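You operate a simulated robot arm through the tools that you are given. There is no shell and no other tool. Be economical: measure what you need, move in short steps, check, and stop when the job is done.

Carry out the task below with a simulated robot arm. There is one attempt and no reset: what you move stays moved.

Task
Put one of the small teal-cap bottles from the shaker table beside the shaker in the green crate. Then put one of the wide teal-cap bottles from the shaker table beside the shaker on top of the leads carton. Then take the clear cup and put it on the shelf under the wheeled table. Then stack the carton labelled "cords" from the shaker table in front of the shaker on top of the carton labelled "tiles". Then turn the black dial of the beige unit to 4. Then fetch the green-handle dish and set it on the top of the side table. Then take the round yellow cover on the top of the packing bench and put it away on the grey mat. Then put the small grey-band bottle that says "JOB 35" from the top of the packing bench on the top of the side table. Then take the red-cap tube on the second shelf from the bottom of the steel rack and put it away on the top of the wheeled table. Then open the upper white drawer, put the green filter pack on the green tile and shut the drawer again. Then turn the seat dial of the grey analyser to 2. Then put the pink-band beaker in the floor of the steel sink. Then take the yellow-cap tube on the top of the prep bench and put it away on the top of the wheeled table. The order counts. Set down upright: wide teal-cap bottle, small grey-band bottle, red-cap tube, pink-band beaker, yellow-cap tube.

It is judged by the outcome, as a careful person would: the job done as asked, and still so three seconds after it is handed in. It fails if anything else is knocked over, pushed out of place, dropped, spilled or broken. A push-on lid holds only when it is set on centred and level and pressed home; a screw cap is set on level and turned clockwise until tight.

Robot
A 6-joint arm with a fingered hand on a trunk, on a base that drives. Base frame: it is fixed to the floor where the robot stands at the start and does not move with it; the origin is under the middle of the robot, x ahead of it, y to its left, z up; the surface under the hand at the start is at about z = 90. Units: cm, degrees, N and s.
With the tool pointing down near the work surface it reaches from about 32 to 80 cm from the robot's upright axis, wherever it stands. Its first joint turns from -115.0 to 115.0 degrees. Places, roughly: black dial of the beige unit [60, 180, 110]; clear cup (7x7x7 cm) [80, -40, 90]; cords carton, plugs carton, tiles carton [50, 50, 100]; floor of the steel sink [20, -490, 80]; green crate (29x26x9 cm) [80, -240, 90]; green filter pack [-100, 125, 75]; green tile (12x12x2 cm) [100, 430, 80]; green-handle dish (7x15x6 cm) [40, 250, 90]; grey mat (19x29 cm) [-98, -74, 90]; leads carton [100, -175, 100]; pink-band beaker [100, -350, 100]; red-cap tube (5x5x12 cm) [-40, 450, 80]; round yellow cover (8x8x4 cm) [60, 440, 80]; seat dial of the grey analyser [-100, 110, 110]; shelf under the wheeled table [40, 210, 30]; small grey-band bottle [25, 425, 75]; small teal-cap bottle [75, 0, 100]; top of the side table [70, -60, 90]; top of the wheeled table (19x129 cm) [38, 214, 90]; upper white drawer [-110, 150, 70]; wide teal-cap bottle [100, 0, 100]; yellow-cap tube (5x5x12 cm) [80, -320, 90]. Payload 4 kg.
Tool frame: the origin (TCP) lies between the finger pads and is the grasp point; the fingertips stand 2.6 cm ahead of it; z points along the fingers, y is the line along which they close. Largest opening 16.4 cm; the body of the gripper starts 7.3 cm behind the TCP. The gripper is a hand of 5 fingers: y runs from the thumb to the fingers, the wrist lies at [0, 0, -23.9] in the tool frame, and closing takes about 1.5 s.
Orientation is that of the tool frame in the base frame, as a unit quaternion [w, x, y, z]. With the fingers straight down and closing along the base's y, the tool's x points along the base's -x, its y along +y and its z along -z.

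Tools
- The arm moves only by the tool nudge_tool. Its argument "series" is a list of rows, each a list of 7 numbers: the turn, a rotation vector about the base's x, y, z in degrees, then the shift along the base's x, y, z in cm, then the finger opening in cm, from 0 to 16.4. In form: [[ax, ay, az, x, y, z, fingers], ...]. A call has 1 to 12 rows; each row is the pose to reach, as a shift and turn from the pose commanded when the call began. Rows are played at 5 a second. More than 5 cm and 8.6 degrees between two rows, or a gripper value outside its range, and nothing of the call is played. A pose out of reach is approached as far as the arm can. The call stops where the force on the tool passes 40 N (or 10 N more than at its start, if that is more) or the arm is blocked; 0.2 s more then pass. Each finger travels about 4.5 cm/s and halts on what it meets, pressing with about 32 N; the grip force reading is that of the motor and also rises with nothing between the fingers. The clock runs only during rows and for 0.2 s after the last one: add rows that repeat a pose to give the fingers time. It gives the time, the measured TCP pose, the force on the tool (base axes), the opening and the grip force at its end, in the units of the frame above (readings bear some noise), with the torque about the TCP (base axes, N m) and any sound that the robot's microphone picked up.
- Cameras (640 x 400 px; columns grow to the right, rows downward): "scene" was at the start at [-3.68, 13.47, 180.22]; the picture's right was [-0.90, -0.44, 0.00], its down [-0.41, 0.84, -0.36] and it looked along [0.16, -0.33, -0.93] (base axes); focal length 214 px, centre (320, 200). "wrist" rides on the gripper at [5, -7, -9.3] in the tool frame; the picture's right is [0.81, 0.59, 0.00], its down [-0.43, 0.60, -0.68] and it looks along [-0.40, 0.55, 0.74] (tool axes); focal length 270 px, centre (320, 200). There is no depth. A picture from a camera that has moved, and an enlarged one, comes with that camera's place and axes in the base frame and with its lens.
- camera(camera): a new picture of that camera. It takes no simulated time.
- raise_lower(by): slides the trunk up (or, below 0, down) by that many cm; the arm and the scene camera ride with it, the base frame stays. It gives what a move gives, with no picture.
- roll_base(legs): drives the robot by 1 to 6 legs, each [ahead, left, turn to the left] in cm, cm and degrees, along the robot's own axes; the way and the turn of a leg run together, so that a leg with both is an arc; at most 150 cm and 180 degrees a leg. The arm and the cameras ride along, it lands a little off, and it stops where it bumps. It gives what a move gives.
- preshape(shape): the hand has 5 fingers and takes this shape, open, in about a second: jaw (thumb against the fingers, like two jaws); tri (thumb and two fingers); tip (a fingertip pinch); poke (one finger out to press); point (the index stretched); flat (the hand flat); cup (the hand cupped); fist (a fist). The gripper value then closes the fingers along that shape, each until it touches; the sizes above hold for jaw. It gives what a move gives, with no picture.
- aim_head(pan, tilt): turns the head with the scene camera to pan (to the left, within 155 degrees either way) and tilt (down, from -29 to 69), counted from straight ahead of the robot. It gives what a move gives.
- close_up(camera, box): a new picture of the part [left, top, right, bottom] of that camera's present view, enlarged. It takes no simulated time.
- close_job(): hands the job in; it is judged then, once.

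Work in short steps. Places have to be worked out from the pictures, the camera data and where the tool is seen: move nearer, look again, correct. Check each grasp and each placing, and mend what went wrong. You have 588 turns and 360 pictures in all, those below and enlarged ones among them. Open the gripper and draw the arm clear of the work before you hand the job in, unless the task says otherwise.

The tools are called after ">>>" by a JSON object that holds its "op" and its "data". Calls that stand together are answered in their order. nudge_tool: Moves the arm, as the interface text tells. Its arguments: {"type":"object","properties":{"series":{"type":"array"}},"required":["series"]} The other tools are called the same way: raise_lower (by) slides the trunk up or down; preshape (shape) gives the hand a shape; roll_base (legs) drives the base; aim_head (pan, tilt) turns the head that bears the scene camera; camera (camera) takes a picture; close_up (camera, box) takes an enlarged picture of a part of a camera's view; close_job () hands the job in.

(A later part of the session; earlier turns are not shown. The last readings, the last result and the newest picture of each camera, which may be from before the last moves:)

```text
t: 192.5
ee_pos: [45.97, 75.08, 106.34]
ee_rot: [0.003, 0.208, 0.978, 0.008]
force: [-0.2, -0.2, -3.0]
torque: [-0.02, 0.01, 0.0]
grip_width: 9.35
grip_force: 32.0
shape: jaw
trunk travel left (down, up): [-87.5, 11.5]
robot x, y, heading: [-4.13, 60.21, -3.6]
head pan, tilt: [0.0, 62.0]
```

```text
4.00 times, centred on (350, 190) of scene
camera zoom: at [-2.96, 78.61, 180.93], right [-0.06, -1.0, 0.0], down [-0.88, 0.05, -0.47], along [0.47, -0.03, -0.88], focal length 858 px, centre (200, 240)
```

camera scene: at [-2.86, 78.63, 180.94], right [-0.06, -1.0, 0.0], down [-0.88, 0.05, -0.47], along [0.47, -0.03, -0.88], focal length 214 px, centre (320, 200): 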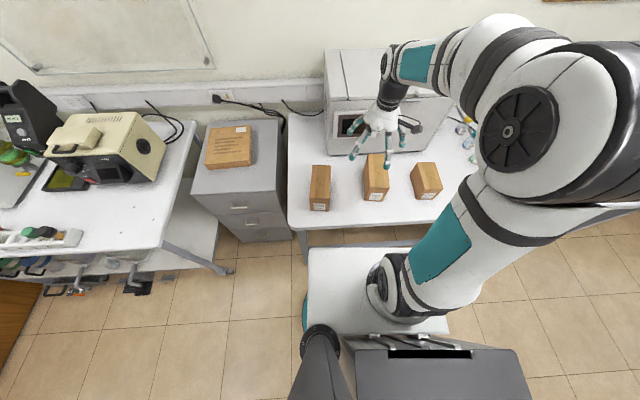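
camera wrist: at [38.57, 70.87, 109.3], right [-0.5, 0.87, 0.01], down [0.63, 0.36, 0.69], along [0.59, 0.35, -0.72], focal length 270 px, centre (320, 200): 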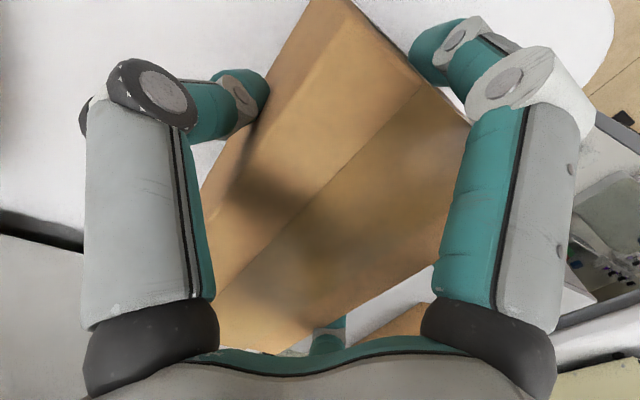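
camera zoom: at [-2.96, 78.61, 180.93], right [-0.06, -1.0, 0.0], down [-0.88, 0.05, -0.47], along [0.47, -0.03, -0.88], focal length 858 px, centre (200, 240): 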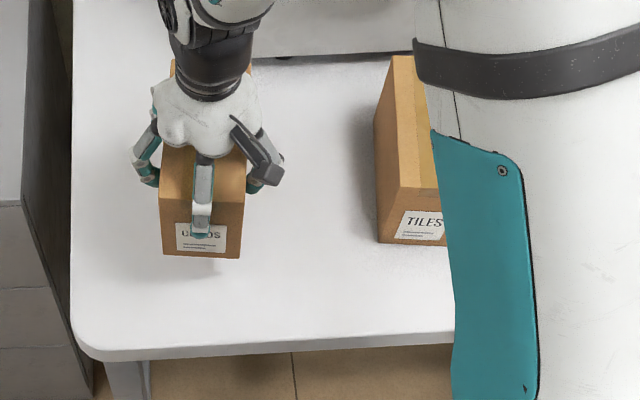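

Held level. I raise and carry CORDS over TILES (TCP target ≈(49.8,48.8)).

>>> {"op": "nudge_tool", "data": {"series": [[0, 0, 0, 0, 0, 5, 6], [0, 0, 0, 0, 0, 10, 6], [0, 0, -0.3, 0.5, -3, 13, 6], [0, 0, -0.5, 1, -7.5, 14, 6], [0, 0, -0.7, 1.5, -12, 14, 6], [0, 0, -0.9, 2.2, -16.5, 14, 6], [0, 0, -0.9, 3, -21, 14, 6], [0, 0, -0.9, 3.8, -25, 14, 6], [0, 0, -0.9, 3.8, -26.3, 14, 6]]}}

>>> {"op": "camera", "data": {"camera": "wrist"}}

>>> {"op": "camera", "data": {"camera": "scene"}}

```text
t: 194.5
ee_pos: [49.79, 49.16, 120.1]
ee_rot: [0.004, 0.217, 0.976, 0.009]
force: [-0.1, 0.2, -2.1]
torque: [-0.01, 0.03, 0.0]
grip_width: 9.32
grip_force: 31.5
shape: jaw
trunk travel left (down, up): [-87.5, 11.5]
robot x, y, heading: [-4.31, 60.35, -3.5]
head pan, tilt: [0.0, 62.0]
```

```text
257 pictures are left
camera wrist: at [42.18, 44.77, 129.33], right [-0.49, 0.87, 0.01], down [0.64, 0.35, 0.69], along [0.6, 0.34, -0.72], focal length 270 px, centre (320, 200)
```

wrist: 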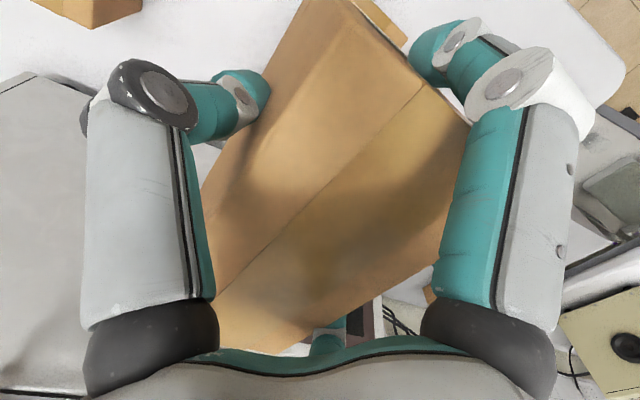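

```text
256 pictures are left
camera scene: at [-2.89, 78.65, 180.93], right [-0.06, -1.0, 0.0], down [-0.88, 0.05, -0.47], along [0.47, -0.03, -0.88], focal length 214 px, centre (320, 200)
```

scene: 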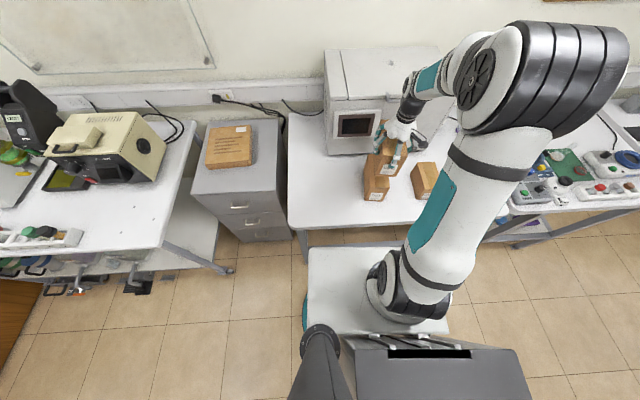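

>>> {"op": "close_up", "data": {"camera": "scene", "box": [330, 110, 450, 210]}}

```text
4.00 times, centred on (390, 160) of scene
camera zoom: at [-2.89, 78.65, 180.93], right [-0.06, -1.0, 0.0], down [-0.88, 0.05, -0.47], along [0.47, -0.03, -0.88], focal length 858 px, centre (40, 360)
```

zoom: 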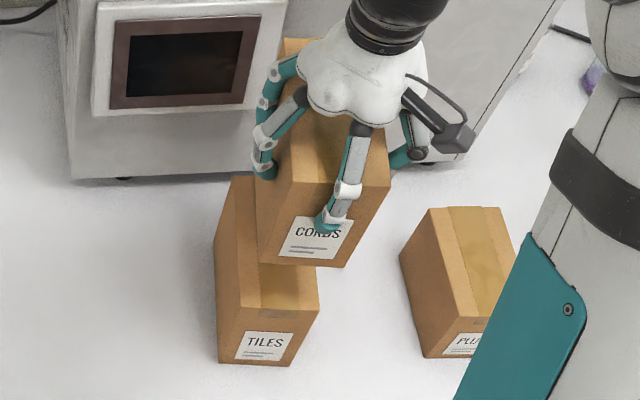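

CORDS' front lower edge matches TILES' front top edge within ~0.5 cm. I lower to contact.

>>> {"op": "nudge_tool", "data": {"series": [[0, 0, 0, 0.2, -0.1, -3, 6], [0, 0, 0, 0.2, -0.1, -5, 6], [0, 0, 0, 0.2, -0.1, -6, 6], [0, 0, 0, 0.2, -0.1, -6.5, 6], [0, 0, 0, 0.2, -0.1, -7, 6], [0, 0, 0, 0.2, -0.1, -7.5, 6], [0, 0, 0, 0.2, -0.1, -8, 6], [0, 0, 0, 0.2, -0.1, -8.5, 6], [0, 0, 0, 0.2, -0.1, -9, 6]]}}

>>> {"op": "close_up", "data": {"camera": "scene", "box": [330, 110, 450, 210]}}

```text
t: 196.1
ee_pos: [50.28, 48.85, 112.79]
ee_rot: [0.009, 0.215, 0.976, 0.008]
force: [-5.3, 0.8, 25.0]
torque: [0.24, 2.25, 0.13]
grip_width: 9.27
grip_force: 31.5
shape: jaw
trunk travel left (down, up): [-87.5, 11.5]
robot x, y, heading: [-4.38, 60.44, -3.5]
head pan, tilt: [0.0, 62.0]
stopped in row 8: the force on the tool passed its limit at 48 N (the readings are from after the stop); the commanded pose is now the measured one
```

```text
4.00 times, centred on (390, 160) of scene
camera zoom: at [-3.14, 78.7, 180.95], right [-0.06, -1.0, 0.0], down [-0.88, 0.05, -0.47], along [0.47, -0.03, -0.88], focal length 858 px, centre (40, 360)
```

zoom: 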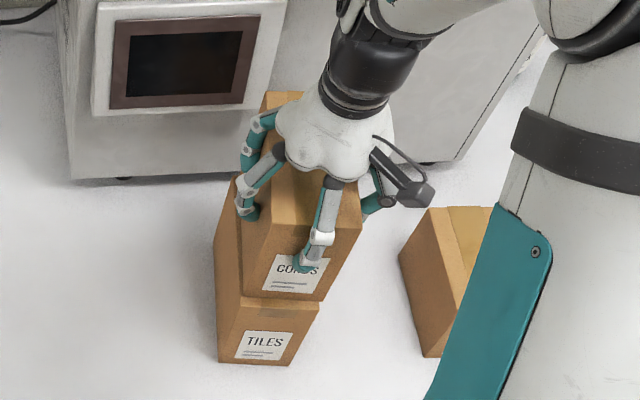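

Stacked and aligned. I ease off, open fully and rise.

>>> {"op": "nudge_tool", "data": {"series": [[0, 0.5, 0, -0.2, 0, 0.3, 8], [0, 0.5, 0, -0.2, 0, 0.3, 10.5], [0, 0.5, 0, -0.2, 0, 0.3, 12], [0, 0.5, 0, -0.2, 0, 0.4, 14], [0, 0.5, 0, -0.2, 0, 0.5, 16], [0, 0.5, 0, -0.2, 0, 0.6, 16.4], [0, 0.5, 0, -0.2, 0, 2, 16.4], [0, 0.5, 0, -0.2, 0, 5, 16.4], [0, 0.5, 0, -0.2, 0, 9, 16.4], [0, 0.5, 0, -0.2, 0, 13, 16.4], [0, 0.5, 0, -0.2, 0, 17, 16.4]]}}

>>> {"op": "close_up", "data": {"camera": "scene", "box": [310, 90, 450, 210]}}

```text
t: 198.5
ee_pos: [50.12, 48.76, 129.38]
ee_rot: [0.003, 0.216, 0.976, 0.008]
force: [-0.6, 0.1, -2.5]
torque: [0.0, 0.11, -0.03]
grip_width: 16.38
grip_force: 0.1
shape: jaw
trunk travel left (down, up): [-87.5, 11.5]
robot x, y, heading: [-4.24, 60.32, -3.3]
head pan, tilt: [0.0, 62.0]
```

```text
3.33 times, centred on (380, 150) of scene
camera zoom: at [-2.96, 78.67, 180.93], right [-0.06, -1.0, 0.0], down [-0.88, 0.05, -0.47], along [0.47, -0.03, -0.88], focal length 715 px, centre (120, 367)
```

zoom: 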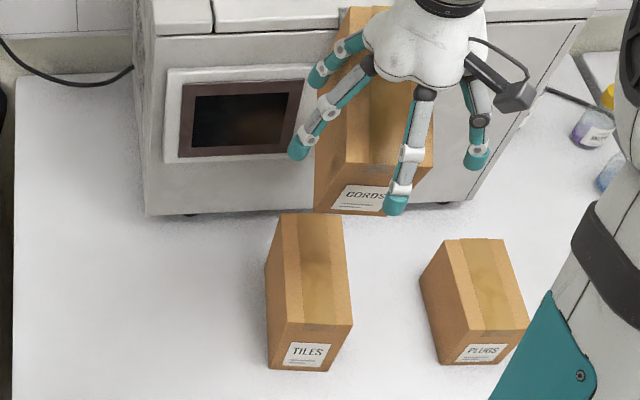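

CORDS came up with the hand: it is wedged between two fingers. I lower it straight back onto TILES at once.

>>> {"op": "nudge_tool", "data": {"series": [[0, 0, 0, 0, 0, -4.5, 16.4], [0, 0, 0, 0, 0, -9, 16.4], [0, 0, 0, 0, 0, -12.5, 16.4], [0, 0, 0, 0, 0, -14.5, 16.4], [0, 0, 0, 0, 0, -15.5, 16.4], [0, 0, 0, 0, 0, -16.2, 16.4], [0, 0, 0, 0, 0, -16.7, 16.4]]}}

>>> {"op": "close_up", "data": {"camera": "scene", "box": [330, 110, 450, 210]}}

>>> {"op": "camera", "data": {"camera": "wrist"}}

```text
t: 200.1
ee_pos: [50.27, 48.83, 112.96]
ee_rot: [0.004, 0.215, 0.977, 0.008]
force: [0.9, -0.3, 2.3]
torque: [0.03, -0.04, 0.01]
grip_width: 16.38
grip_force: 0.0
shape: jaw
trunk travel left (down, up): [-87.5, 11.5]
robot x, y, heading: [-4.42, 60.15, -3.6]
head pan, tilt: [0.0, 62.0]
```

```text
4.00 times, centred on (390, 160) of scene
camera zoom: at [-2.89, 78.66, 180.94], right [-0.06, -1.0, 0.0], down [-0.88, 0.05, -0.47], along [0.47, -0.03, -0.88], focal length 858 px, centre (40, 360)
```

zoom: 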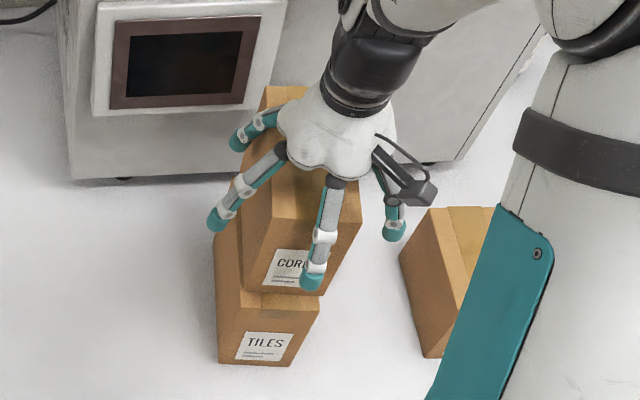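

```text
251 pictures are left
camera wrist: at [42.67, 44.56, 122.19], right [-0.49, 0.87, 0.01], down [0.64, 0.35, 0.69], along [0.6, 0.34, -0.72], focal length 270 px, centre (320, 200)
```

wrist: 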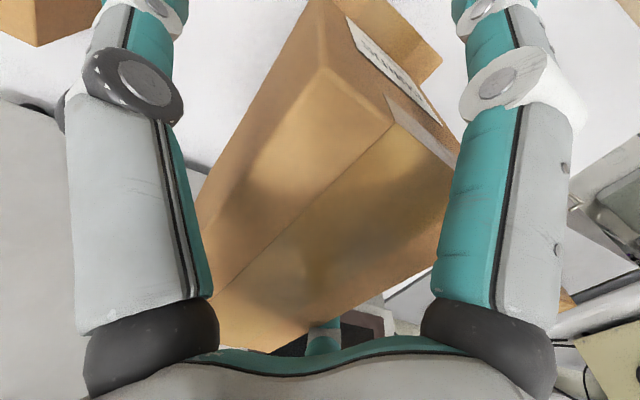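

The box rests on TILES again. "tri" earlier swung the side fingers wide open, so I switch to it here to free the wedge.

>>> {"op": "preshape", "data": {"shape": "tri"}}

>>> {"op": "close_up", "data": {"camera": "scene", "box": [330, 110, 450, 210]}}

```text
t: 201.0
ee_pos: [50.26, 48.83, 113.02]
ee_rot: [0.003, 0.215, 0.977, 0.008]
force: [-0.1, 2.6, 3.0]
torque: [0.01, -0.16, 0.08]
grip_width: 16.37
grip_force: 0.0
shape: tri
trunk travel left (down, up): [-87.5, 11.5]
robot x, y, heading: [-4.22, 59.95, -3.5]
head pan, tilt: [0.0, 62.0]
```

```text
4.00 times, centred on (390, 160) of scene
camera zoom: at [-2.89, 78.68, 180.93], right [-0.06, -1.0, 0.0], down [-0.88, 0.05, -0.47], along [0.47, -0.03, -0.88], focal length 858 px, centre (40, 360)
```

zoom: 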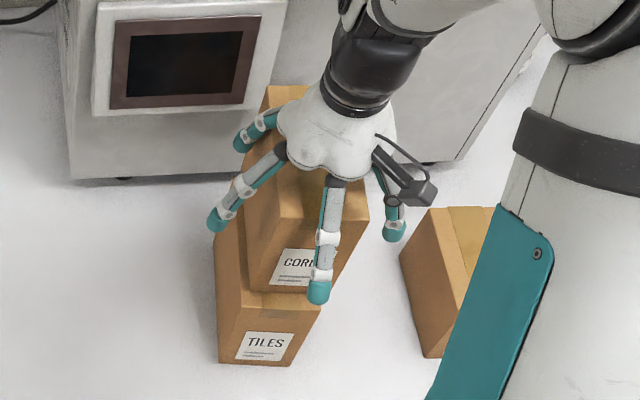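

The box nudged slightly; there is a 2.6 N side push. I relieve it by 0.6 cm in +y, then rise 1.5 cm and check whether the box stays.

>>> {"op": "nudge_tool", "data": {"series": [[0, 0, 0, 0, 0.3, 0, 16.4], [0, 0, 0, 0, 0.6, 0, 16.4], [0, 0, 0, 0, 0.6, 0.7, 16.4], [0, 0, 0, 0, 0.6, 1.5, 16.4]]}}

>>> {"op": "close_up", "data": {"camera": "scene", "box": [330, 110, 450, 210]}}

```text
t: 202.0
ee_pos: [50.18, 49.47, 114.34]
ee_rot: [0.003, 0.215, 0.977, 0.007]
force: [0.3, 0.2, 0.1]
torque: [0.01, -0.04, 0.01]
grip_width: 16.39
grip_force: 0.1
shape: tri
trunk travel left (down, up): [-87.5, 11.5]
robot x, y, heading: [-4.22, 59.94, -3.4]
head pan, tilt: [0.0, 62.0]
```

```text
4.00 times, centred on (390, 160) of scene
camera zoom: at [-2.87, 78.66, 180.93], right [-0.06, -1.0, 0.0], down [-0.88, 0.05, -0.47], along [0.47, -0.03, -0.88], focal length 858 px, centre (40, 360)
```

zoom: 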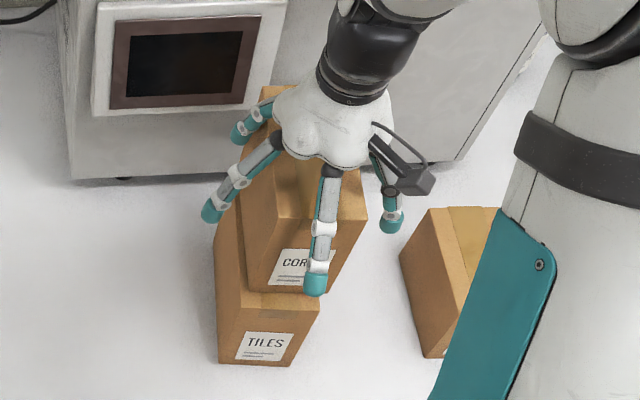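

Force is zero and the box stayed. I rise fully.

>>> {"op": "nudge_tool", "data": {"series": [[0, 0, 0, 0, 0, 2, 16.4], [0, 0, 0, 0, 0, 5, 16.4], [0, 0, 0, 0, 0, 9, 16.4], [0, 0, 0, 0, 0, 13, 16.4], [0, 0, 0, -4, 2, 16, 16.4], [0, 0, 0, -8, 4, 16, 16.4]]}}

>>> {"op": "close_up", "data": {"camera": "scene", "box": [330, 110, 450, 210]}}

```text
refused: row 5 steps farther than a row can; nothing moved
```

```text
4.00 times, centred on (390, 160) of scene
camera zoom: at [-2.87, 78.66, 180.93], right [-0.06, -1.0, 0.0], down [-0.88, 0.05, -0.47], along [0.47, -0.03, -0.88], focal length 858 px, centre (40, 360)
```

zoom: 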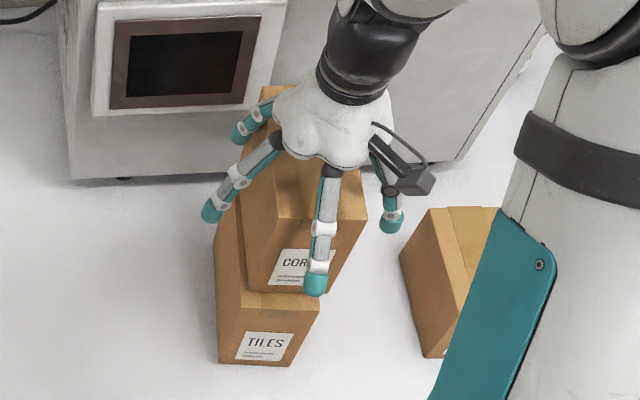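

>>> {"op": "nudge_tool", "data": {"series": [[0, 0, 0, 0, 0, 2, 16.4], [0, 0, 0, 0, 0, 5, 16.4], [0, 0, 0, 0, 0, 9, 16.4], [0, 0, 0, 0, 0, 13, 16.4], [0, 0, 0, -3, 1, 15, 16.4], [0, 0, 0, -7, 2, 16, 16.4], [0, 0, 0, -11, 3, 16, 16.4]]}}

>>> {"op": "close_up", "data": {"camera": "scene", "box": [330, 110, 450, 210]}}

```text
t: 203.6
ee_pos: [39.2, 52.4, 130.46]
ee_rot: [0.004, 0.215, 0.977, 0.007]
force: [-0.2, 0.0, 0.3]
torque: [-0.02, -0.04, 0.03]
grip_width: 16.37
grip_force: 0.0
shape: tri
trunk travel left (down, up): [-87.5, 11.5]
robot x, y, heading: [-4.77, 60.26, -3.7]
head pan, tilt: [0.0, 62.0]
```

```text
4.00 times, centred on (390, 160) of scene
camera zoom: at [-3.13, 78.71, 180.93], right [-0.06, -1.0, 0.0], down [-0.88, 0.05, -0.47], along [0.47, -0.03, -0.88], focal length 858 px, centre (40, 360)
```

zoom: 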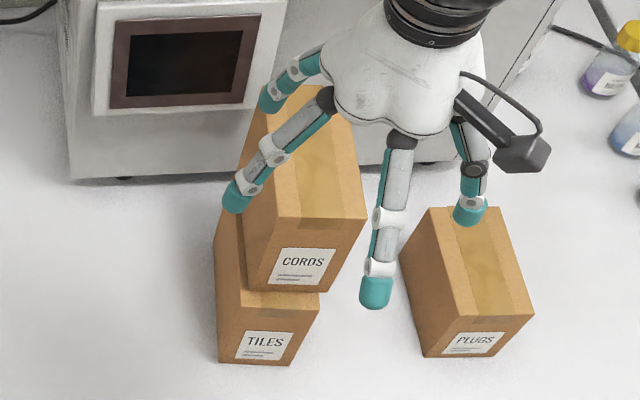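

CORDS stands on TILES. Now the beige unit's dial: I drive to the wheeled table and inspect.

>>> {"op": "roll_base", "data": {"legs": [[-30, 0, 0], [0, 108, 3.6]]}}

>>> {"op": "aim_head", "data": {"pan": 0, "tilt": 35}}

>>> {"op": "camera", "data": {"camera": "scene"}}

```text
t: 210.8
ee_pos: [12.61, 164.08, 130.31]
ee_rot: [0.003, 0.185, 0.983, 0.008]
force: [0.4, 0.5, 0.4]
torque: [0.02, -0.02, 0.02]
grip_width: 16.37
grip_force: 0.1
shape: tri
trunk travel left (down, up): [-87.5, 11.5]
robot x, y, heading: [-31.57, 169.41, 0.5]
head pan, tilt: [0.0, 62.0]
```

```text
t: 211.7
ee_pos: [12.58, 163.92, 130.43]
ee_rot: [0.003, 0.185, 0.983, 0.008]
force: [-0.2, 0.4, -0.1]
torque: [-0.02, 0.0, -0.02]
grip_width: 16.39
grip_force: 0.1
shape: tri
trunk travel left (down, up): [-87.5, 11.5]
robot x, y, heading: [-31.8, 169.23, -0.0]
head pan, tilt: [0.0, 35.0]
```

```text
246 pictures are left
camera scene: at [-28.83, 187.71, 184.58], right [0.0, -1.0, 0.0], down [-0.57, 0.0, -0.82], along [0.82, 0.0, -0.57], focal length 214 px, centre (320, 200)
```

scene: 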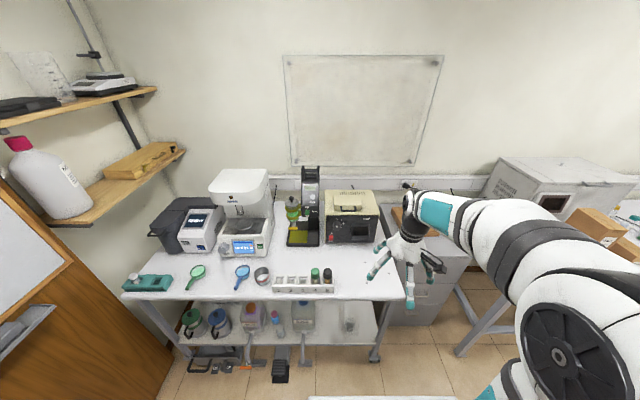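

>>> {"op": "close_up", "data": {"camera": "scene", "box": [310, 180, 390, 255]}}

>>> {"op": "close_up", "data": {"camera": "scene", "box": [220, 190, 400, 300]}}

```text
5.33 times, centred on (350, 218) of scene
camera zoom: at [-28.83, 187.71, 184.58], right [0.0, -1.0, 0.0], down [-0.57, 0.0, -0.82], along [0.82, 0.0, -0.57], focal length 1144 px, centre (160, 107)
```

zoom: 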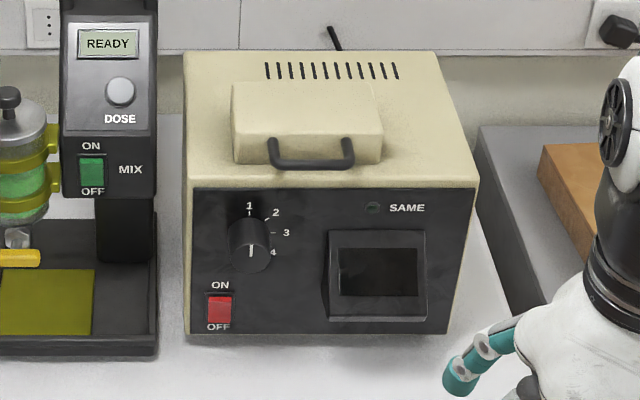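

```text
3.56 times, centred on (310, 245) of scene
camera zoom: at [-28.83, 187.71, 184.58], right [0.0, -1.0, 0.0], down [-0.57, 0.0, -0.82], along [0.82, 0.0, -0.57], focal length 763 px, centre (356, 40)
```

zoom: 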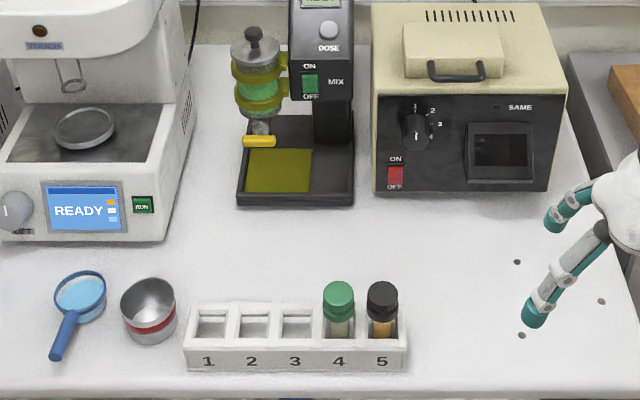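

Dial: axis along x at ≈(62.5→59.8, 178.4, 105), ~4.1 cm wide, pointing to 1; 4 lies 135° clockwise. I set jaw shape, undo the hand yaw, and move nearer.

>>> {"op": "preshape", "data": {"shape": "jaw"}}

>>> {"op": "roll_base", "data": {"legs": [[8, 6, 0]]}}

>>> {"op": "nudge_tool", "data": {"series": [[0, 0, 7, 2, 1, 0, 12], [0, 0, 14, 5, 2, 0, 10], [0, 0, 21.4, 8, 3, 0, 9]]}}

>>> {"op": "nudge_tool", "data": {"series": [[0, -8, 0, 2, 0, 0, 9], [0, -16, 0, 4, 0, 0, 9], [0, -24, 0, 6, 0, 0, 9], [0, -32, 0, 8, 0, 0, 9], [0, -40, 0, 9, 0, 0, 9], [0, -48, 0, 10, 0, 0, 9], [0, -56, 0, 11, 0, 0, 9], [0, -64, 0, 12, 0, 0, 9], [0, -72, 0, 12, 0, 0, 9], [0, -80, 0, 12, 0, 0, 9], [0, -88, 0, 12, 0, 0, 9], [0, -90, 0, 12, 0, 0, 9]]}}

>>> {"op": "camera", "data": {"camera": "scene"}}

```text
t: 212.6
ee_pos: [12.57, 164.16, 130.3]
ee_rot: [0.004, 0.185, 0.983, 0.007]
force: [-1.4, -0.1, 1.0]
torque: [-0.01, 0.02, -0.01]
grip_width: 16.36
grip_force: 0.1
shape: jaw
trunk travel left (down, up): [-87.5, 11.5]
robot x, y, heading: [-31.53, 169.08, 0.2]
head pan, tilt: [0.0, 35.0]
```

```text
t: 213.8
ee_pos: [20.78, 170.0, 130.32]
ee_rot: [0.003, 0.186, 0.983, 0.008]
force: [1.0, 0.2, 0.4]
torque: [-0.04, 0.0, 0.01]
grip_width: 16.38
grip_force: 0.0
shape: jaw
trunk travel left (down, up): [-87.5, 11.5]
robot x, y, heading: [-23.38, 174.82, -0.2]
head pan, tilt: [0.0, 35.0]
```

```text
t: 214.6
ee_pos: [28.82, 172.99, 130.31]
ee_rot: [0.002, -0.001, 1.0, 0.008]
force: [0.2, 0.0, -0.5]
torque: [0.02, 0.01, -0.05]
grip_width: 9.7
grip_force: 0.0
shape: jaw
trunk travel left (down, up): [-87.5, 11.5]
robot x, y, heading: [-23.35, 175.49, -0.1]
head pan, tilt: [0.0, 35.0]
```

```text
t: 217.2
ee_pos: [40.53, 172.93, 130.51]
ee_rot: [0.709, -0.006, 0.705, 0.007]
force: [-0.1, -0.7, -0.5]
torque: [-0.01, -0.03, -0.02]
grip_width: 9.03
grip_force: 0.0
shape: jaw
out of reach, approached as far as the arm can: row 6, 7, 8
trunk travel left (down, up): [-87.5, 11.5]
robot x, y, heading: [-23.02, 175.64, 0.1]
head pan, tilt: [0.0, 35.0]
```

```text
243 pictures are left
camera scene: at [-20.69, 193.76, 184.59], right [0.0, -1.0, 0.0], down [-0.57, 0.0, -0.82], along [0.82, 0.0, -0.57], focal length 214 px, centre (320, 200)
```

scene: 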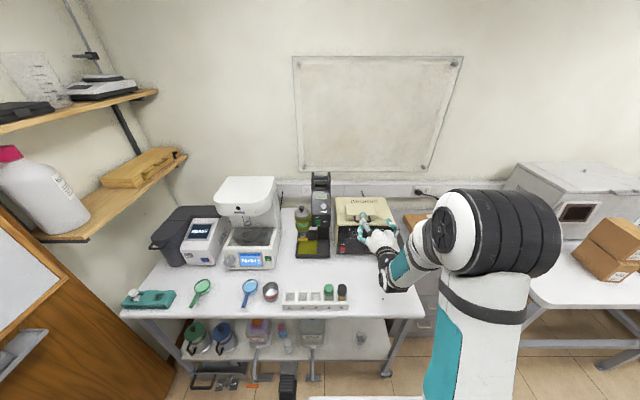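

Hand is horizontal. I move via the right side (away from the tubes) to just in front of the panel, and look with the wrist camera.

>>> {"op": "nudge_tool", "data": {"series": [[0, 0, 0, 1, -1, -4, 9], [0, 0, 0, 2, -2, -8.5, 9], [0, 0, 0, 3, -2, -13, 9], [0, 0, 0, 4, -2, -17.5, 9], [0, 0, 0, 6, -2, -21.5, 9], [0, 0, 0, 8.5, -2, -25, 9], [0, 0, 0, 12, -2, -25.3, 9]]}}

>>> {"op": "camera", "data": {"camera": "wrist"}}

>>> {"op": "close_up", "data": {"camera": "scene", "box": [300, 190, 440, 310]}}

```text
t: 218.8
ee_pos: [52.73, 171.0, 104.97]
ee_rot: [0.708, -0.006, 0.706, 0.006]
force: [-5.3, 0.3, -4.8]
torque: [0.04, 0.35, -0.09]
grip_width: 9.19
grip_force: 0.1
shape: jaw
out of reach, approached as far as the arm can: row 3, 4, 5, 6
trunk travel left (down, up): [-87.5, 11.5]
robot x, y, heading: [-23.31, 175.26, 0.1]
head pan, tilt: [0.0, 35.0]
```

```text
242 pictures are left
camera wrist: at [43.57, 163.93, 99.91], right [-0.01, 0.59, -0.81], down [-0.69, 0.58, 0.43], along [0.73, 0.56, 0.4], focal length 270 px, centre (320, 200)
```

wrist: 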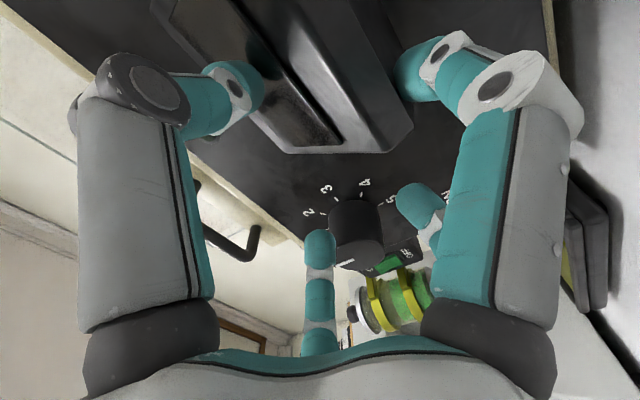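

```text
3.33 times, centred on (370, 250) of scene
camera zoom: at [-20.61, 193.77, 184.58], right [0.0, -1.0, 0.0], down [-0.57, 0.0, -0.82], along [0.82, 0.0, -0.57], focal length 715 px, centre (153, 33)
```

zoom: 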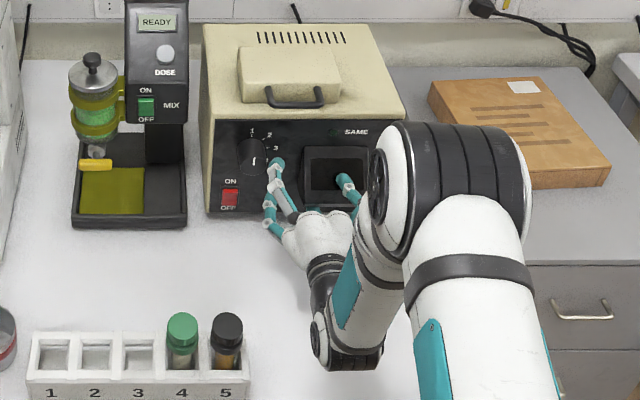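

A finger touches the display bezel lightly; I back off 4 cm, and zoom on the dial labels (there's also a 5).

>>> {"op": "nudge_tool", "data": {"series": [[0, 0, 0, -2, 0, 0, 9], [0, 0, 0, -4, 0, 0, 9]]}}

>>> {"op": "camera", "data": {"camera": "wrist"}}

>>> {"op": "close_up", "data": {"camera": "scene", "box": [340, 205, 380, 235]}}

```text
t: 219.3
ee_pos: [50.66, 170.85, 105.46]
ee_rot: [0.706, -0.006, 0.708, 0.006]
force: [-0.2, 0.1, -0.6]
torque: [0.0, -0.02, -0.01]
grip_width: 9.03
grip_force: 0.1
shape: jaw
out of reach, approached as far as the arm can: row 2
trunk travel left (down, up): [-87.5, 11.5]
robot x, y, heading: [-23.65, 175.34, -0.1]
head pan, tilt: [0.0, 35.0]
```

```text
240 pictures are left
camera wrist: at [41.41, 163.84, 100.39], right [-0.01, 0.59, -0.81], down [-0.69, 0.58, 0.43], along [0.73, 0.56, 0.4], focal length 270 px, centre (320, 200)
```

wrist: 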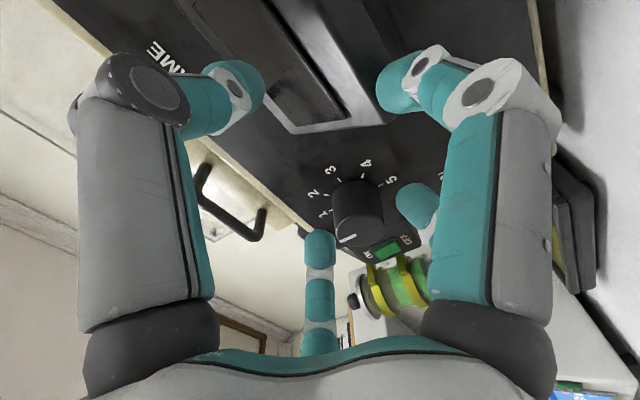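

```text
13.33 times, centred on (360, 220) of scene
camera zoom: at [-20.55, 193.76, 184.59], right [0.0, -1.0, 0.0], down [-0.57, 0.0, -0.82], along [0.82, 0.0, -0.57], focal length 2860 px, centre (-213, -67)
```

zoom: 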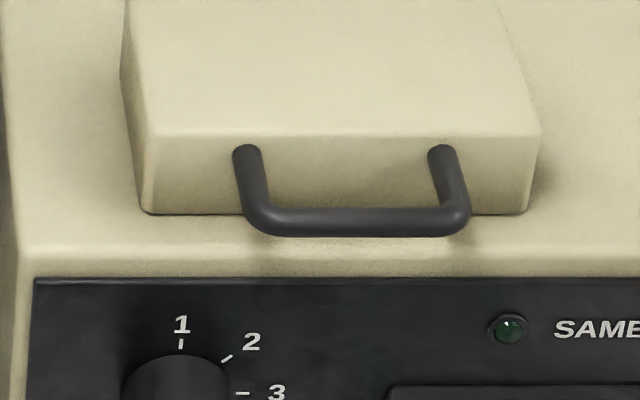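

>>> {"op": "close_up", "data": {"camera": "scene", "box": [340, 220, 372, 240]}}

```text
16.00 times, centred on (356, 230) of scene
camera zoom: at [-20.55, 193.76, 184.59], right [0.0, -1.0, 0.0], down [-0.57, 0.0, -0.82], along [0.82, 0.0, -0.57], focal length 3432 px, centre (-256, -280)
```

zoom: 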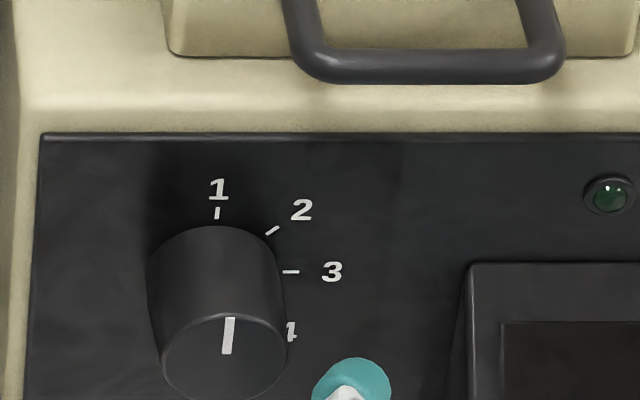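

Combining both cameras: panel x≈58.5, knob face x≈55.5, centre ≈(y 178.6, z 107.3) (this table is ~z 94). I back the base 6 cm for arm comfort and align the hand axis with the knob.

>>> {"op": "roll_base", "data": {"legs": [[-6, 0, 0]]}}

>>> {"op": "nudge_tool", "data": {"series": [[0, 0, 0, 1, 3, 1, 9], [0, 0, 0, 2.5, 6, 1.9, 9], [0, 0, 0, 5, 7.8, 1.9, 9]]}}

>>> {"op": "camera", "data": {"camera": "wrist"}}

>>> {"op": "close_up", "data": {"camera": "scene", "box": [290, 190, 410, 300]}}

```text
t: 220.3
ee_pos: [44.48, 170.83, 105.45]
ee_rot: [0.706, -0.006, 0.708, 0.006]
force: [-0.9, 0.4, 0.8]
torque: [-0.03, 0.03, 0.01]
grip_width: 8.99
grip_force: 0.1
shape: jaw
trunk travel left (down, up): [-87.5, 11.5]
robot x, y, heading: [-29.36, 175.78, 0.1]
head pan, tilt: [0.0, 35.0]
```

```text
t: 221.1
ee_pos: [49.56, 178.64, 107.14]
ee_rot: [0.705, -0.006, 0.709, 0.005]
force: [0.1, 0.1, 0.8]
torque: [-0.01, 0.01, -0.02]
grip_width: 9.01
grip_force: 0.1
shape: jaw
trunk travel left (down, up): [-87.5, 11.5]
robot x, y, heading: [-29.38, 175.48, -0.0]
head pan, tilt: [0.0, 35.0]
```

```text
237 pictures are left
camera wrist: at [40.35, 171.59, 102.14], right [-0.01, 0.59, -0.81], down [-0.68, 0.58, 0.44], along [0.73, 0.56, 0.39], focal length 270 px, centre (320, 200)
```

wrist: 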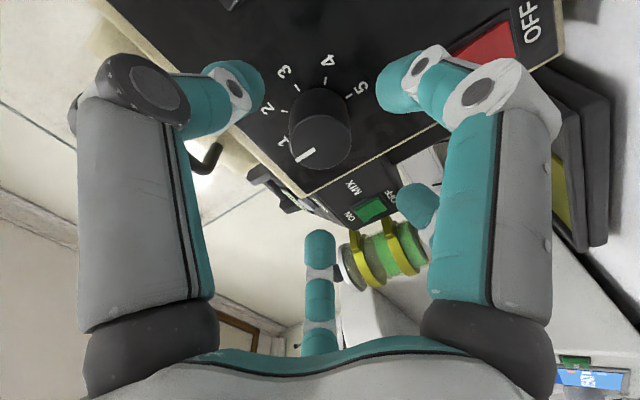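

```text
3.64 times, centred on (350, 245) of scene
camera zoom: at [-26.56, 193.82, 184.58], right [0.0, -1.0, 0.0], down [-0.57, 0.0, -0.82], along [0.82, 0.0, -0.57], focal length 780 px, centre (211, 36)
```

zoom: 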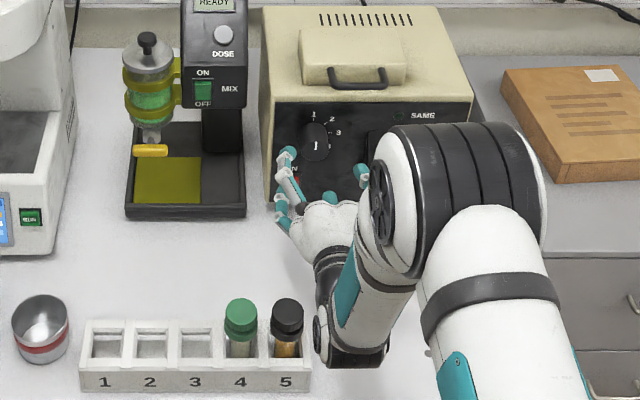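

The knob axis matches the hand axis (y≈178.7, z≈107). I pre-roll the hand -66° about x before gripping.

>>> {"op": "nudge_tool", "data": {"series": [[-8, 0, 0, 0, 0, -0.1, 9], [-16, 0, 0, 0, 0, -0.1, 9], [-24, 0, 0, 0, 0, -0.1, 9], [-32, 0, 0, 0, 0, -0.1, 9], [-40, 0, 0, 0, 0, -0.1, 9], [-48, 0, 0, 0, 0, -0.1, 9], [-56, 0, 0, 0, 0, -0.1, 9], [-64, 0, 0, 0, 0, -0.1, 9], [-68, 0, 0, 0, 0, -0.1, 9]]}}

>>> {"op": "camera", "data": {"camera": "wrist"}}

```text
t: 223.1
ee_pos: [49.67, 178.62, 107.39]
ee_rot: [0.582, -0.401, 0.59, -0.391]
force: [-0.8, 0.3, -0.2]
torque: [-0.01, -0.03, 0.03]
grip_width: 9.03
grip_force: 0.0
shape: jaw
trunk travel left (down, up): [-87.5, 11.5]
robot x, y, heading: [-29.36, 175.67, -0.2]
head pan, tilt: [0.0, 35.0]
```

```text
235 pictures are left
camera wrist: at [40.29, 171.39, 112.02], right [-0.01, -0.53, -0.85], down [-0.69, 0.62, -0.38], along [0.73, 0.58, -0.37], focal length 270 px, centre (320, 200)
```

wrist: 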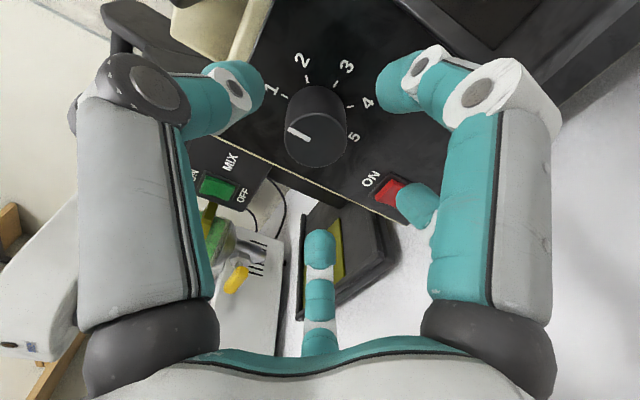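

Aligned. I advance 5 cm so the fingertips surround the knob, watching force.

>>> {"op": "nudge_tool", "data": {"series": [[0, 0, 0, 2, 0.2, 0, 8.5], [0, 0, 0, 4, 0.2, 0, 8.5], [0, 0, 0, 5, 0.2, 0, 8.5]]}}

>>> {"op": "camera", "data": {"camera": "wrist"}}

```text
t: 223.9
ee_pos: [54.53, 178.85, 107.4]
ee_rot: [0.582, -0.399, 0.591, -0.391]
force: [0.5, 0.5, 0.4]
torque: [-0.01, -0.03, -0.03]
grip_width: 8.54
grip_force: 0.1
shape: jaw
trunk travel left (down, up): [-87.5, 11.5]
robot x, y, heading: [-29.16, 175.51, 0.1]
head pan, tilt: [0.0, 35.0]
```

```text
234 pictures are left
camera wrist: at [45.37, 171.71, 112.09], right [-0.01, -0.53, -0.85], down [-0.69, 0.62, -0.38], along [0.73, 0.58, -0.37], focal length 270 px, centre (320, 200)
```

wrist: 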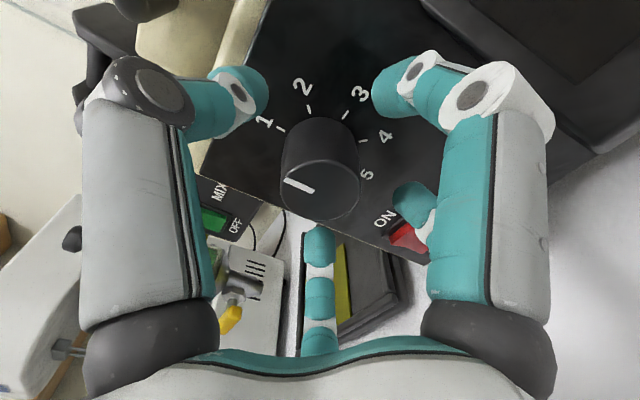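

Knob sits between the fingers. Close.

>>> {"op": "nudge_tool", "data": {"series": [[0, 0, 0, 0, 0, 0, 7], [0, 0, 0, 0, 0, 0, 5.5], [0, 0, 0, 0, 0, 0, 4.5], [0, 0, 0, 0, 0, 0, 3.5], [0, 0, 0, 0, 0, 0, 3], [0, 0, 0, 0, 0, 0, 3], [0, 0, 0, 0, 0, 0, 3]]}}

>>> {"op": "camera", "data": {"camera": "wrist"}}

```text
t: 225.5
ee_pos: [54.73, 178.92, 107.34]
ee_rot: [0.582, -0.399, 0.59, -0.392]
force: [4.8, 1.8, 0.9]
torque: [0.03, -0.02, -0.01]
grip_width: 3.44
grip_force: 31.9
shape: jaw
trunk travel left (down, up): [-87.5, 11.5]
robot x, y, heading: [-29.08, 175.44, -0.0]
head pan, tilt: [0.0, 35.0]
```

```text
233 pictures are left
camera wrist: at [45.39, 171.73, 112.09], right [-0.01, -0.53, -0.85], down [-0.69, 0.62, -0.38], along [0.73, 0.58, -0.37], focal length 270 px, centre (320, 200)
```

wrist: 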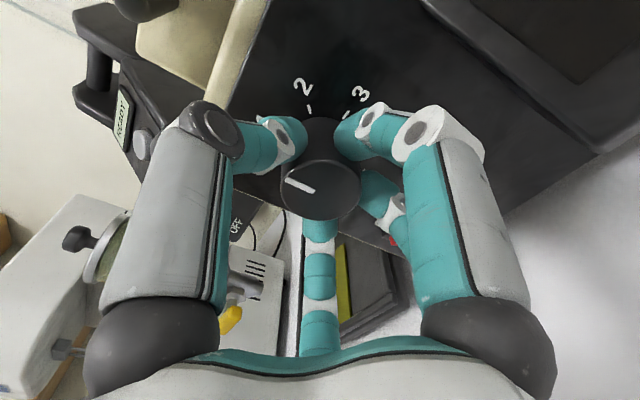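

Firm grip on the knob. I rotate +56° about x and check it follows.

>>> {"op": "nudge_tool", "data": {"series": [[8, 0, 0, 0, 0, 0, 3], [16, 0, 0, 0, 0, 0, 3], [24, 0, 0, 0, 0, 0, 3], [32, 0, 0, 0, 0, 0, 3], [40, 0, 0, 0, 0, 0, 3], [48, 0, 0, 0, 0, 0, 3], [56, 0, 0, 0, 0, 0, 3]]}}

>>> {"op": "camera", "data": {"camera": "wrist"}}

```text
t: 227.1
ee_pos: [54.59, 178.86, 107.31]
ee_rot: [0.702, -0.079, 0.704, -0.068]
force: [9.3, 4.1, 9.9]
torque: [-0.02, -0.24, 0.03]
grip_width: 3.4
grip_force: 32.0
shape: jaw
trunk travel left (down, up): [-87.5, 11.5]
robot x, y, heading: [-29.68, 175.22, 0.0]
head pan, tilt: [0.0, 35.0]
```

```text
232 pictures are left
camera wrist: at [45.38, 170.98, 103.83], right [-0.01, 0.41, -0.91], down [-0.69, 0.66, 0.3], along [0.73, 0.63, 0.27], focal length 270 px, centre (320, 200)
```

wrist: 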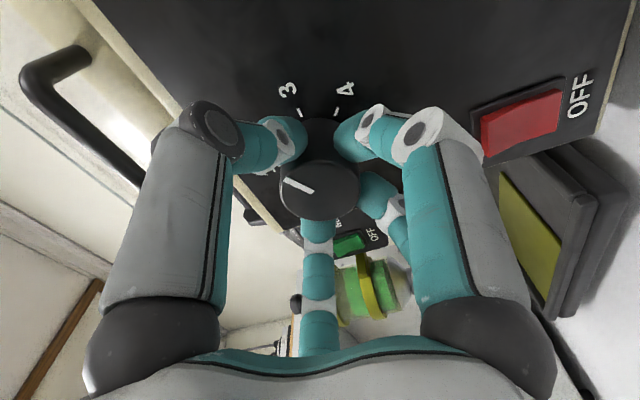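

The knob turns with the hand (detents felt). I continue to a total of 135°.

>>> {"op": "nudge_tool", "data": {"series": [[8, 0, 0, 0, 0, 0, 3], [16, 0, 0, 0, 0, 0, 3], [24, 0, 0, 0, 0, 0, 3], [32, 0, 0, 0, 0, 0, 3], [40, 0, 0, 0, 0, 0, 3], [48, 0, 0, 0, 0, 0, 3], [56, 0, 0, 0, 0, 0, 3], [64, 0, 0, 0, 0, 0, 3], [72, 0, 0, 0, 0, 0, 3], [79, 0, 0, 0, 0, 0, 3]]}}

>>> {"op": "camera", "data": {"camera": "wrist"}}

```text
t: 229.3
ee_pos: [54.67, 178.97, 107.27]
ee_rot: [0.592, 0.385, 0.587, 0.397]
force: [7.4, 3.4, 10.4]
torque: [-0.03, -0.2, 0.02]
grip_width: 3.41
grip_force: 31.9
shape: jaw
trunk travel left (down, up): [-87.5, 11.5]
robot x, y, heading: [-29.42, 175.06, -0.1]
head pan, tilt: [0.0, 35.0]
```

```text
231 pictures are left
camera wrist: at [45.39, 180.84, 98.7], right [-0.01, 0.97, 0.23], down [-0.69, -0.17, 0.71], along [0.73, -0.15, 0.67], focal length 270 px, centre (320, 200)
```

wrist: 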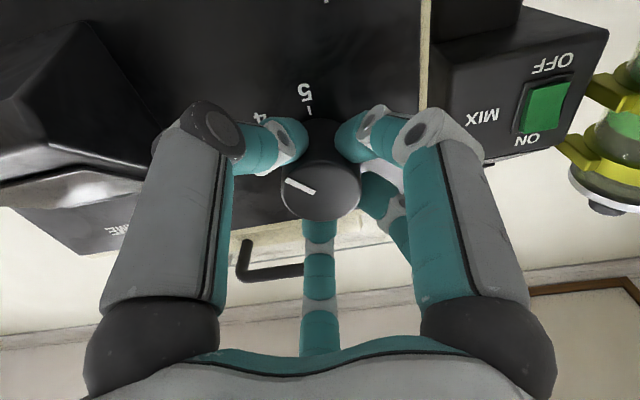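

Label 4 is now where 1 was relative to the pointer. I release and back straight off.

>>> {"op": "nudge_tool", "data": {"series": [[0, 0, 0, 0, 0, 0, 5], [0, 0, 0, 0, 0, 0, 7], [0, 0, 0, 0, 0, 0, 8.5], [0, 0, 0, 0, 0, 0, 9], [0, 0, 0, -3, 0, 0, 9], [0, 0, 0, -6, 0, 0, 9]]}}

>>> {"op": "camera", "data": {"camera": "wrist"}}

>>> {"op": "close_up", "data": {"camera": "scene", "box": [310, 190, 390, 255]}}

```text
t: 230.7
ee_pos: [48.67, 178.74, 107.24]
ee_rot: [0.592, 0.385, 0.587, 0.395]
force: [-0.1, -0.6, 0.6]
torque: [0.0, 0.01, 0.0]
grip_width: 8.96
grip_force: 0.0
shape: jaw
trunk travel left (down, up): [-87.5, 11.5]
robot x, y, heading: [-28.89, 175.23, -0.0]
head pan, tilt: [0.0, 35.0]
```

```text
230 pictures are left
camera wrist: at [39.41, 180.67, 98.7], right [-0.01, 0.97, 0.23], down [-0.69, -0.17, 0.71], along [0.73, -0.15, 0.67], focal length 270 px, centre (320, 200)
```

wrist: 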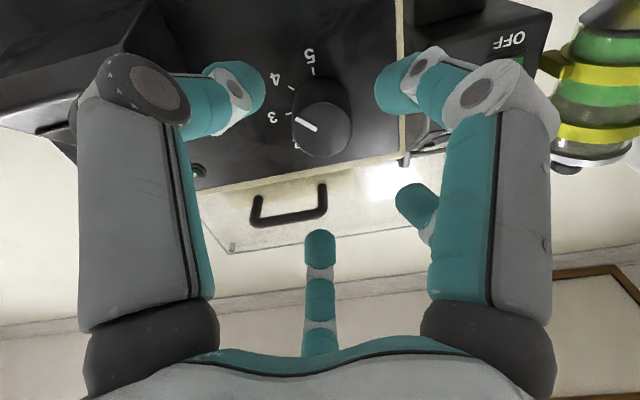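

```text
6.15 times, centred on (350, 222) of scene
camera zoom: at [-26.67, 193.76, 184.59], right [0.0, -1.0, 0.0], down [-0.57, 0.0, -0.82], along [0.82, 0.0, -0.57], focal length 1320 px, centre (135, 62)
```

zoom: 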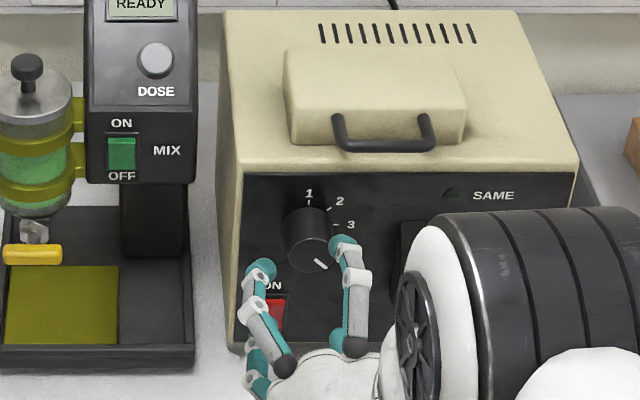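

Pointer is on 4. Next the green-handle dish. I back away, unroll the hand and raise it.

>>> {"op": "nudge_tool", "data": {"series": [[-8, 0, 0, -1, -1, 1, 9], [-16, 0, 0, -2, -2, 3, 9], [-24, 0, 0, -3, -3, 6, 9], [-32, 0, 0, -4, -4, 9, 9], [-40, 0, 0, -5, -5, 12, 9], [-48, 0, 0, -6, -6, 15, 9], [-56, 0, 0, -7, -7, 18, 9], [-64, 0, 0, -8, -7, 21, 9], [-67, 0, 0, -9, -7, 24, 9]]}}

>>> {"op": "nudge_tool", "data": {"series": [[0, 8, 0, -1, 0, 1, 9], [0, 16, 0, -2, 0, 2, 9], [0, 24, 0, -3, 0, 2, 9], [0, 32, 0, -4, 0, 2, 9], [0, 40, 0, -5, 0, 2, 9], [0, 48, 0, -6, 0, 2, 9], [0, 56, 0, -7, 0, 2, 9], [0, 64, 0, -8, 0, 2, 9], [0, 72, 0, -9, 0, 2, 9], [0, 80, 0, -10, 0, 2, 9], [0, 88, 0, -11, 0, 2, 9], [0, 90, 0, -12, 0, 2, 9]]}}

>>> {"op": "roll_base", "data": {"legs": [[-6, 0, 0], [0, 68, 0]]}}

>>> {"op": "aim_head", "data": {"pan": 0, "tilt": 50}}

>>> {"op": "camera", "data": {"camera": "scene"}}

```text
t: 232.7
ee_pos: [39.44, 171.61, 131.14]
ee_rot: [0.706, -0.006, 0.708, 0.005]
force: [0.0, -0.6, 0.3]
torque: [0.0, -0.01, 0.04]
grip_width: 8.95
grip_force: 0.0
shape: jaw
trunk travel left (down, up): [-87.5, 11.5]
robot x, y, heading: [-29.24, 175.12, -0.1]
head pan, tilt: [0.0, 35.0]
```

```text
t: 235.3
ee_pos: [26.14, 172.12, 130.16]
ee_rot: [0.036, 0.0, 0.992, 0.118]
force: [0.6, 0.1, 0.1]
torque: [-0.02, -0.02, -0.01]
grip_width: 8.98
grip_force: 0.0
shape: jaw
out of reach, approached as far as the arm can: row 5, 6, 7, 8, 9, 10, 11, 12
trunk travel left (down, up): [-87.5, 11.5]
robot x, y, heading: [-29.61, 175.38, -0.0]
head pan, tilt: [0.0, 35.0]
```

```text
t: 239.7
ee_pos: [20.54, 240.44, 130.21]
ee_rot: [0.038, 0.008, 0.992, 0.118]
force: [-0.8, 0.4, 0.1]
torque: [0.0, -0.01, 0.0]
grip_width: 8.97
grip_force: 0.0
shape: jaw
trunk travel left (down, up): [-87.5, 11.5]
robot x, y, heading: [-35.04, 244.14, -0.9]
head pan, tilt: [0.0, 35.0]
```

```text
t: 240.4
ee_pos: [20.56, 240.25, 130.12]
ee_rot: [0.038, 0.008, 0.992, 0.119]
force: [-0.5, -0.5, 0.6]
torque: [-0.01, -0.06, -0.01]
grip_width: 9.0
grip_force: 0.0
shape: jaw
trunk travel left (down, up): [-87.5, 11.5]
robot x, y, heading: [-34.67, 244.41, -0.8]
head pan, tilt: [0.0, 50.0]
```

```text
228 pictures are left
camera scene: at [-33.07, 262.69, 182.43], right [-0.01, -1.0, 0.0], down [-0.77, 0.01, -0.64], along [0.64, -0.01, -0.77], focal length 214 px, centre (320, 200)
```

scene: 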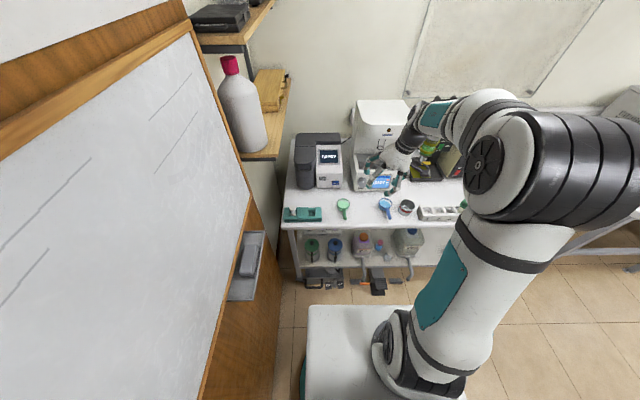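

>>> {"op": "close_up", "data": {"camera": "scene", "box": [280, 180, 440, 260]}}

>>> {"op": "nudge_tool", "data": {"series": [[0, 0, 0, 3, 1, 0, 12], [0, 0, 0, 6, 3, 0, 14], [0, 0, 0, 9, 5, 0, 14], [0, 0, 0, 12, 7, 0, 14]]}}

>>> {"op": "camera", "data": {"camera": "wrist"}}

```text
4.00 times, centred on (360, 220) of scene
camera zoom: at [-33.07, 262.69, 182.43], right [-0.01, -1.0, 0.0], down [-0.77, 0.01, -0.64], along [0.64, -0.01, -0.77], focal length 858 px, centre (160, 120)
```

zoom: 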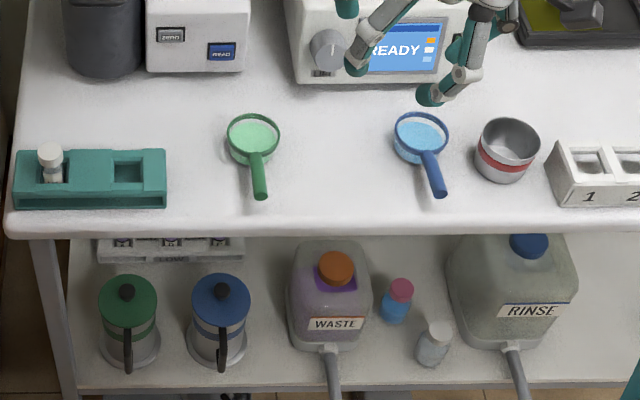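

```text
t: 241.4
ee_pos: [32.77, 247.34, 130.11]
ee_rot: [0.038, 0.007, 0.991, 0.127]
force: [0.3, -0.3, -0.1]
torque: [0.01, 0.05, -0.02]
grip_width: 14.0
grip_force: 0.0
shape: jaw
trunk travel left (down, up): [-87.5, 11.5]
robot x, y, heading: [-34.91, 244.06, -0.7]
head pan, tilt: [0.0, 50.0]
```

```text
226 pictures are left
camera wrist: at [26.95, 238.37, 136.95], right [-0.8, 0.59, 0.09], down [0.38, 0.4, 0.84], along [0.46, 0.7, -0.54], focal length 270 px, centre (320, 200)
```

wrist: 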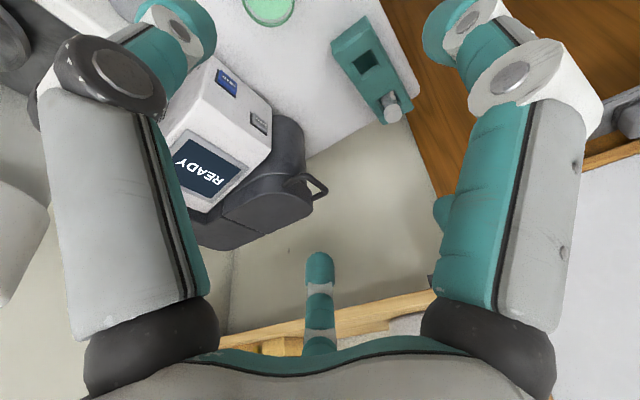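

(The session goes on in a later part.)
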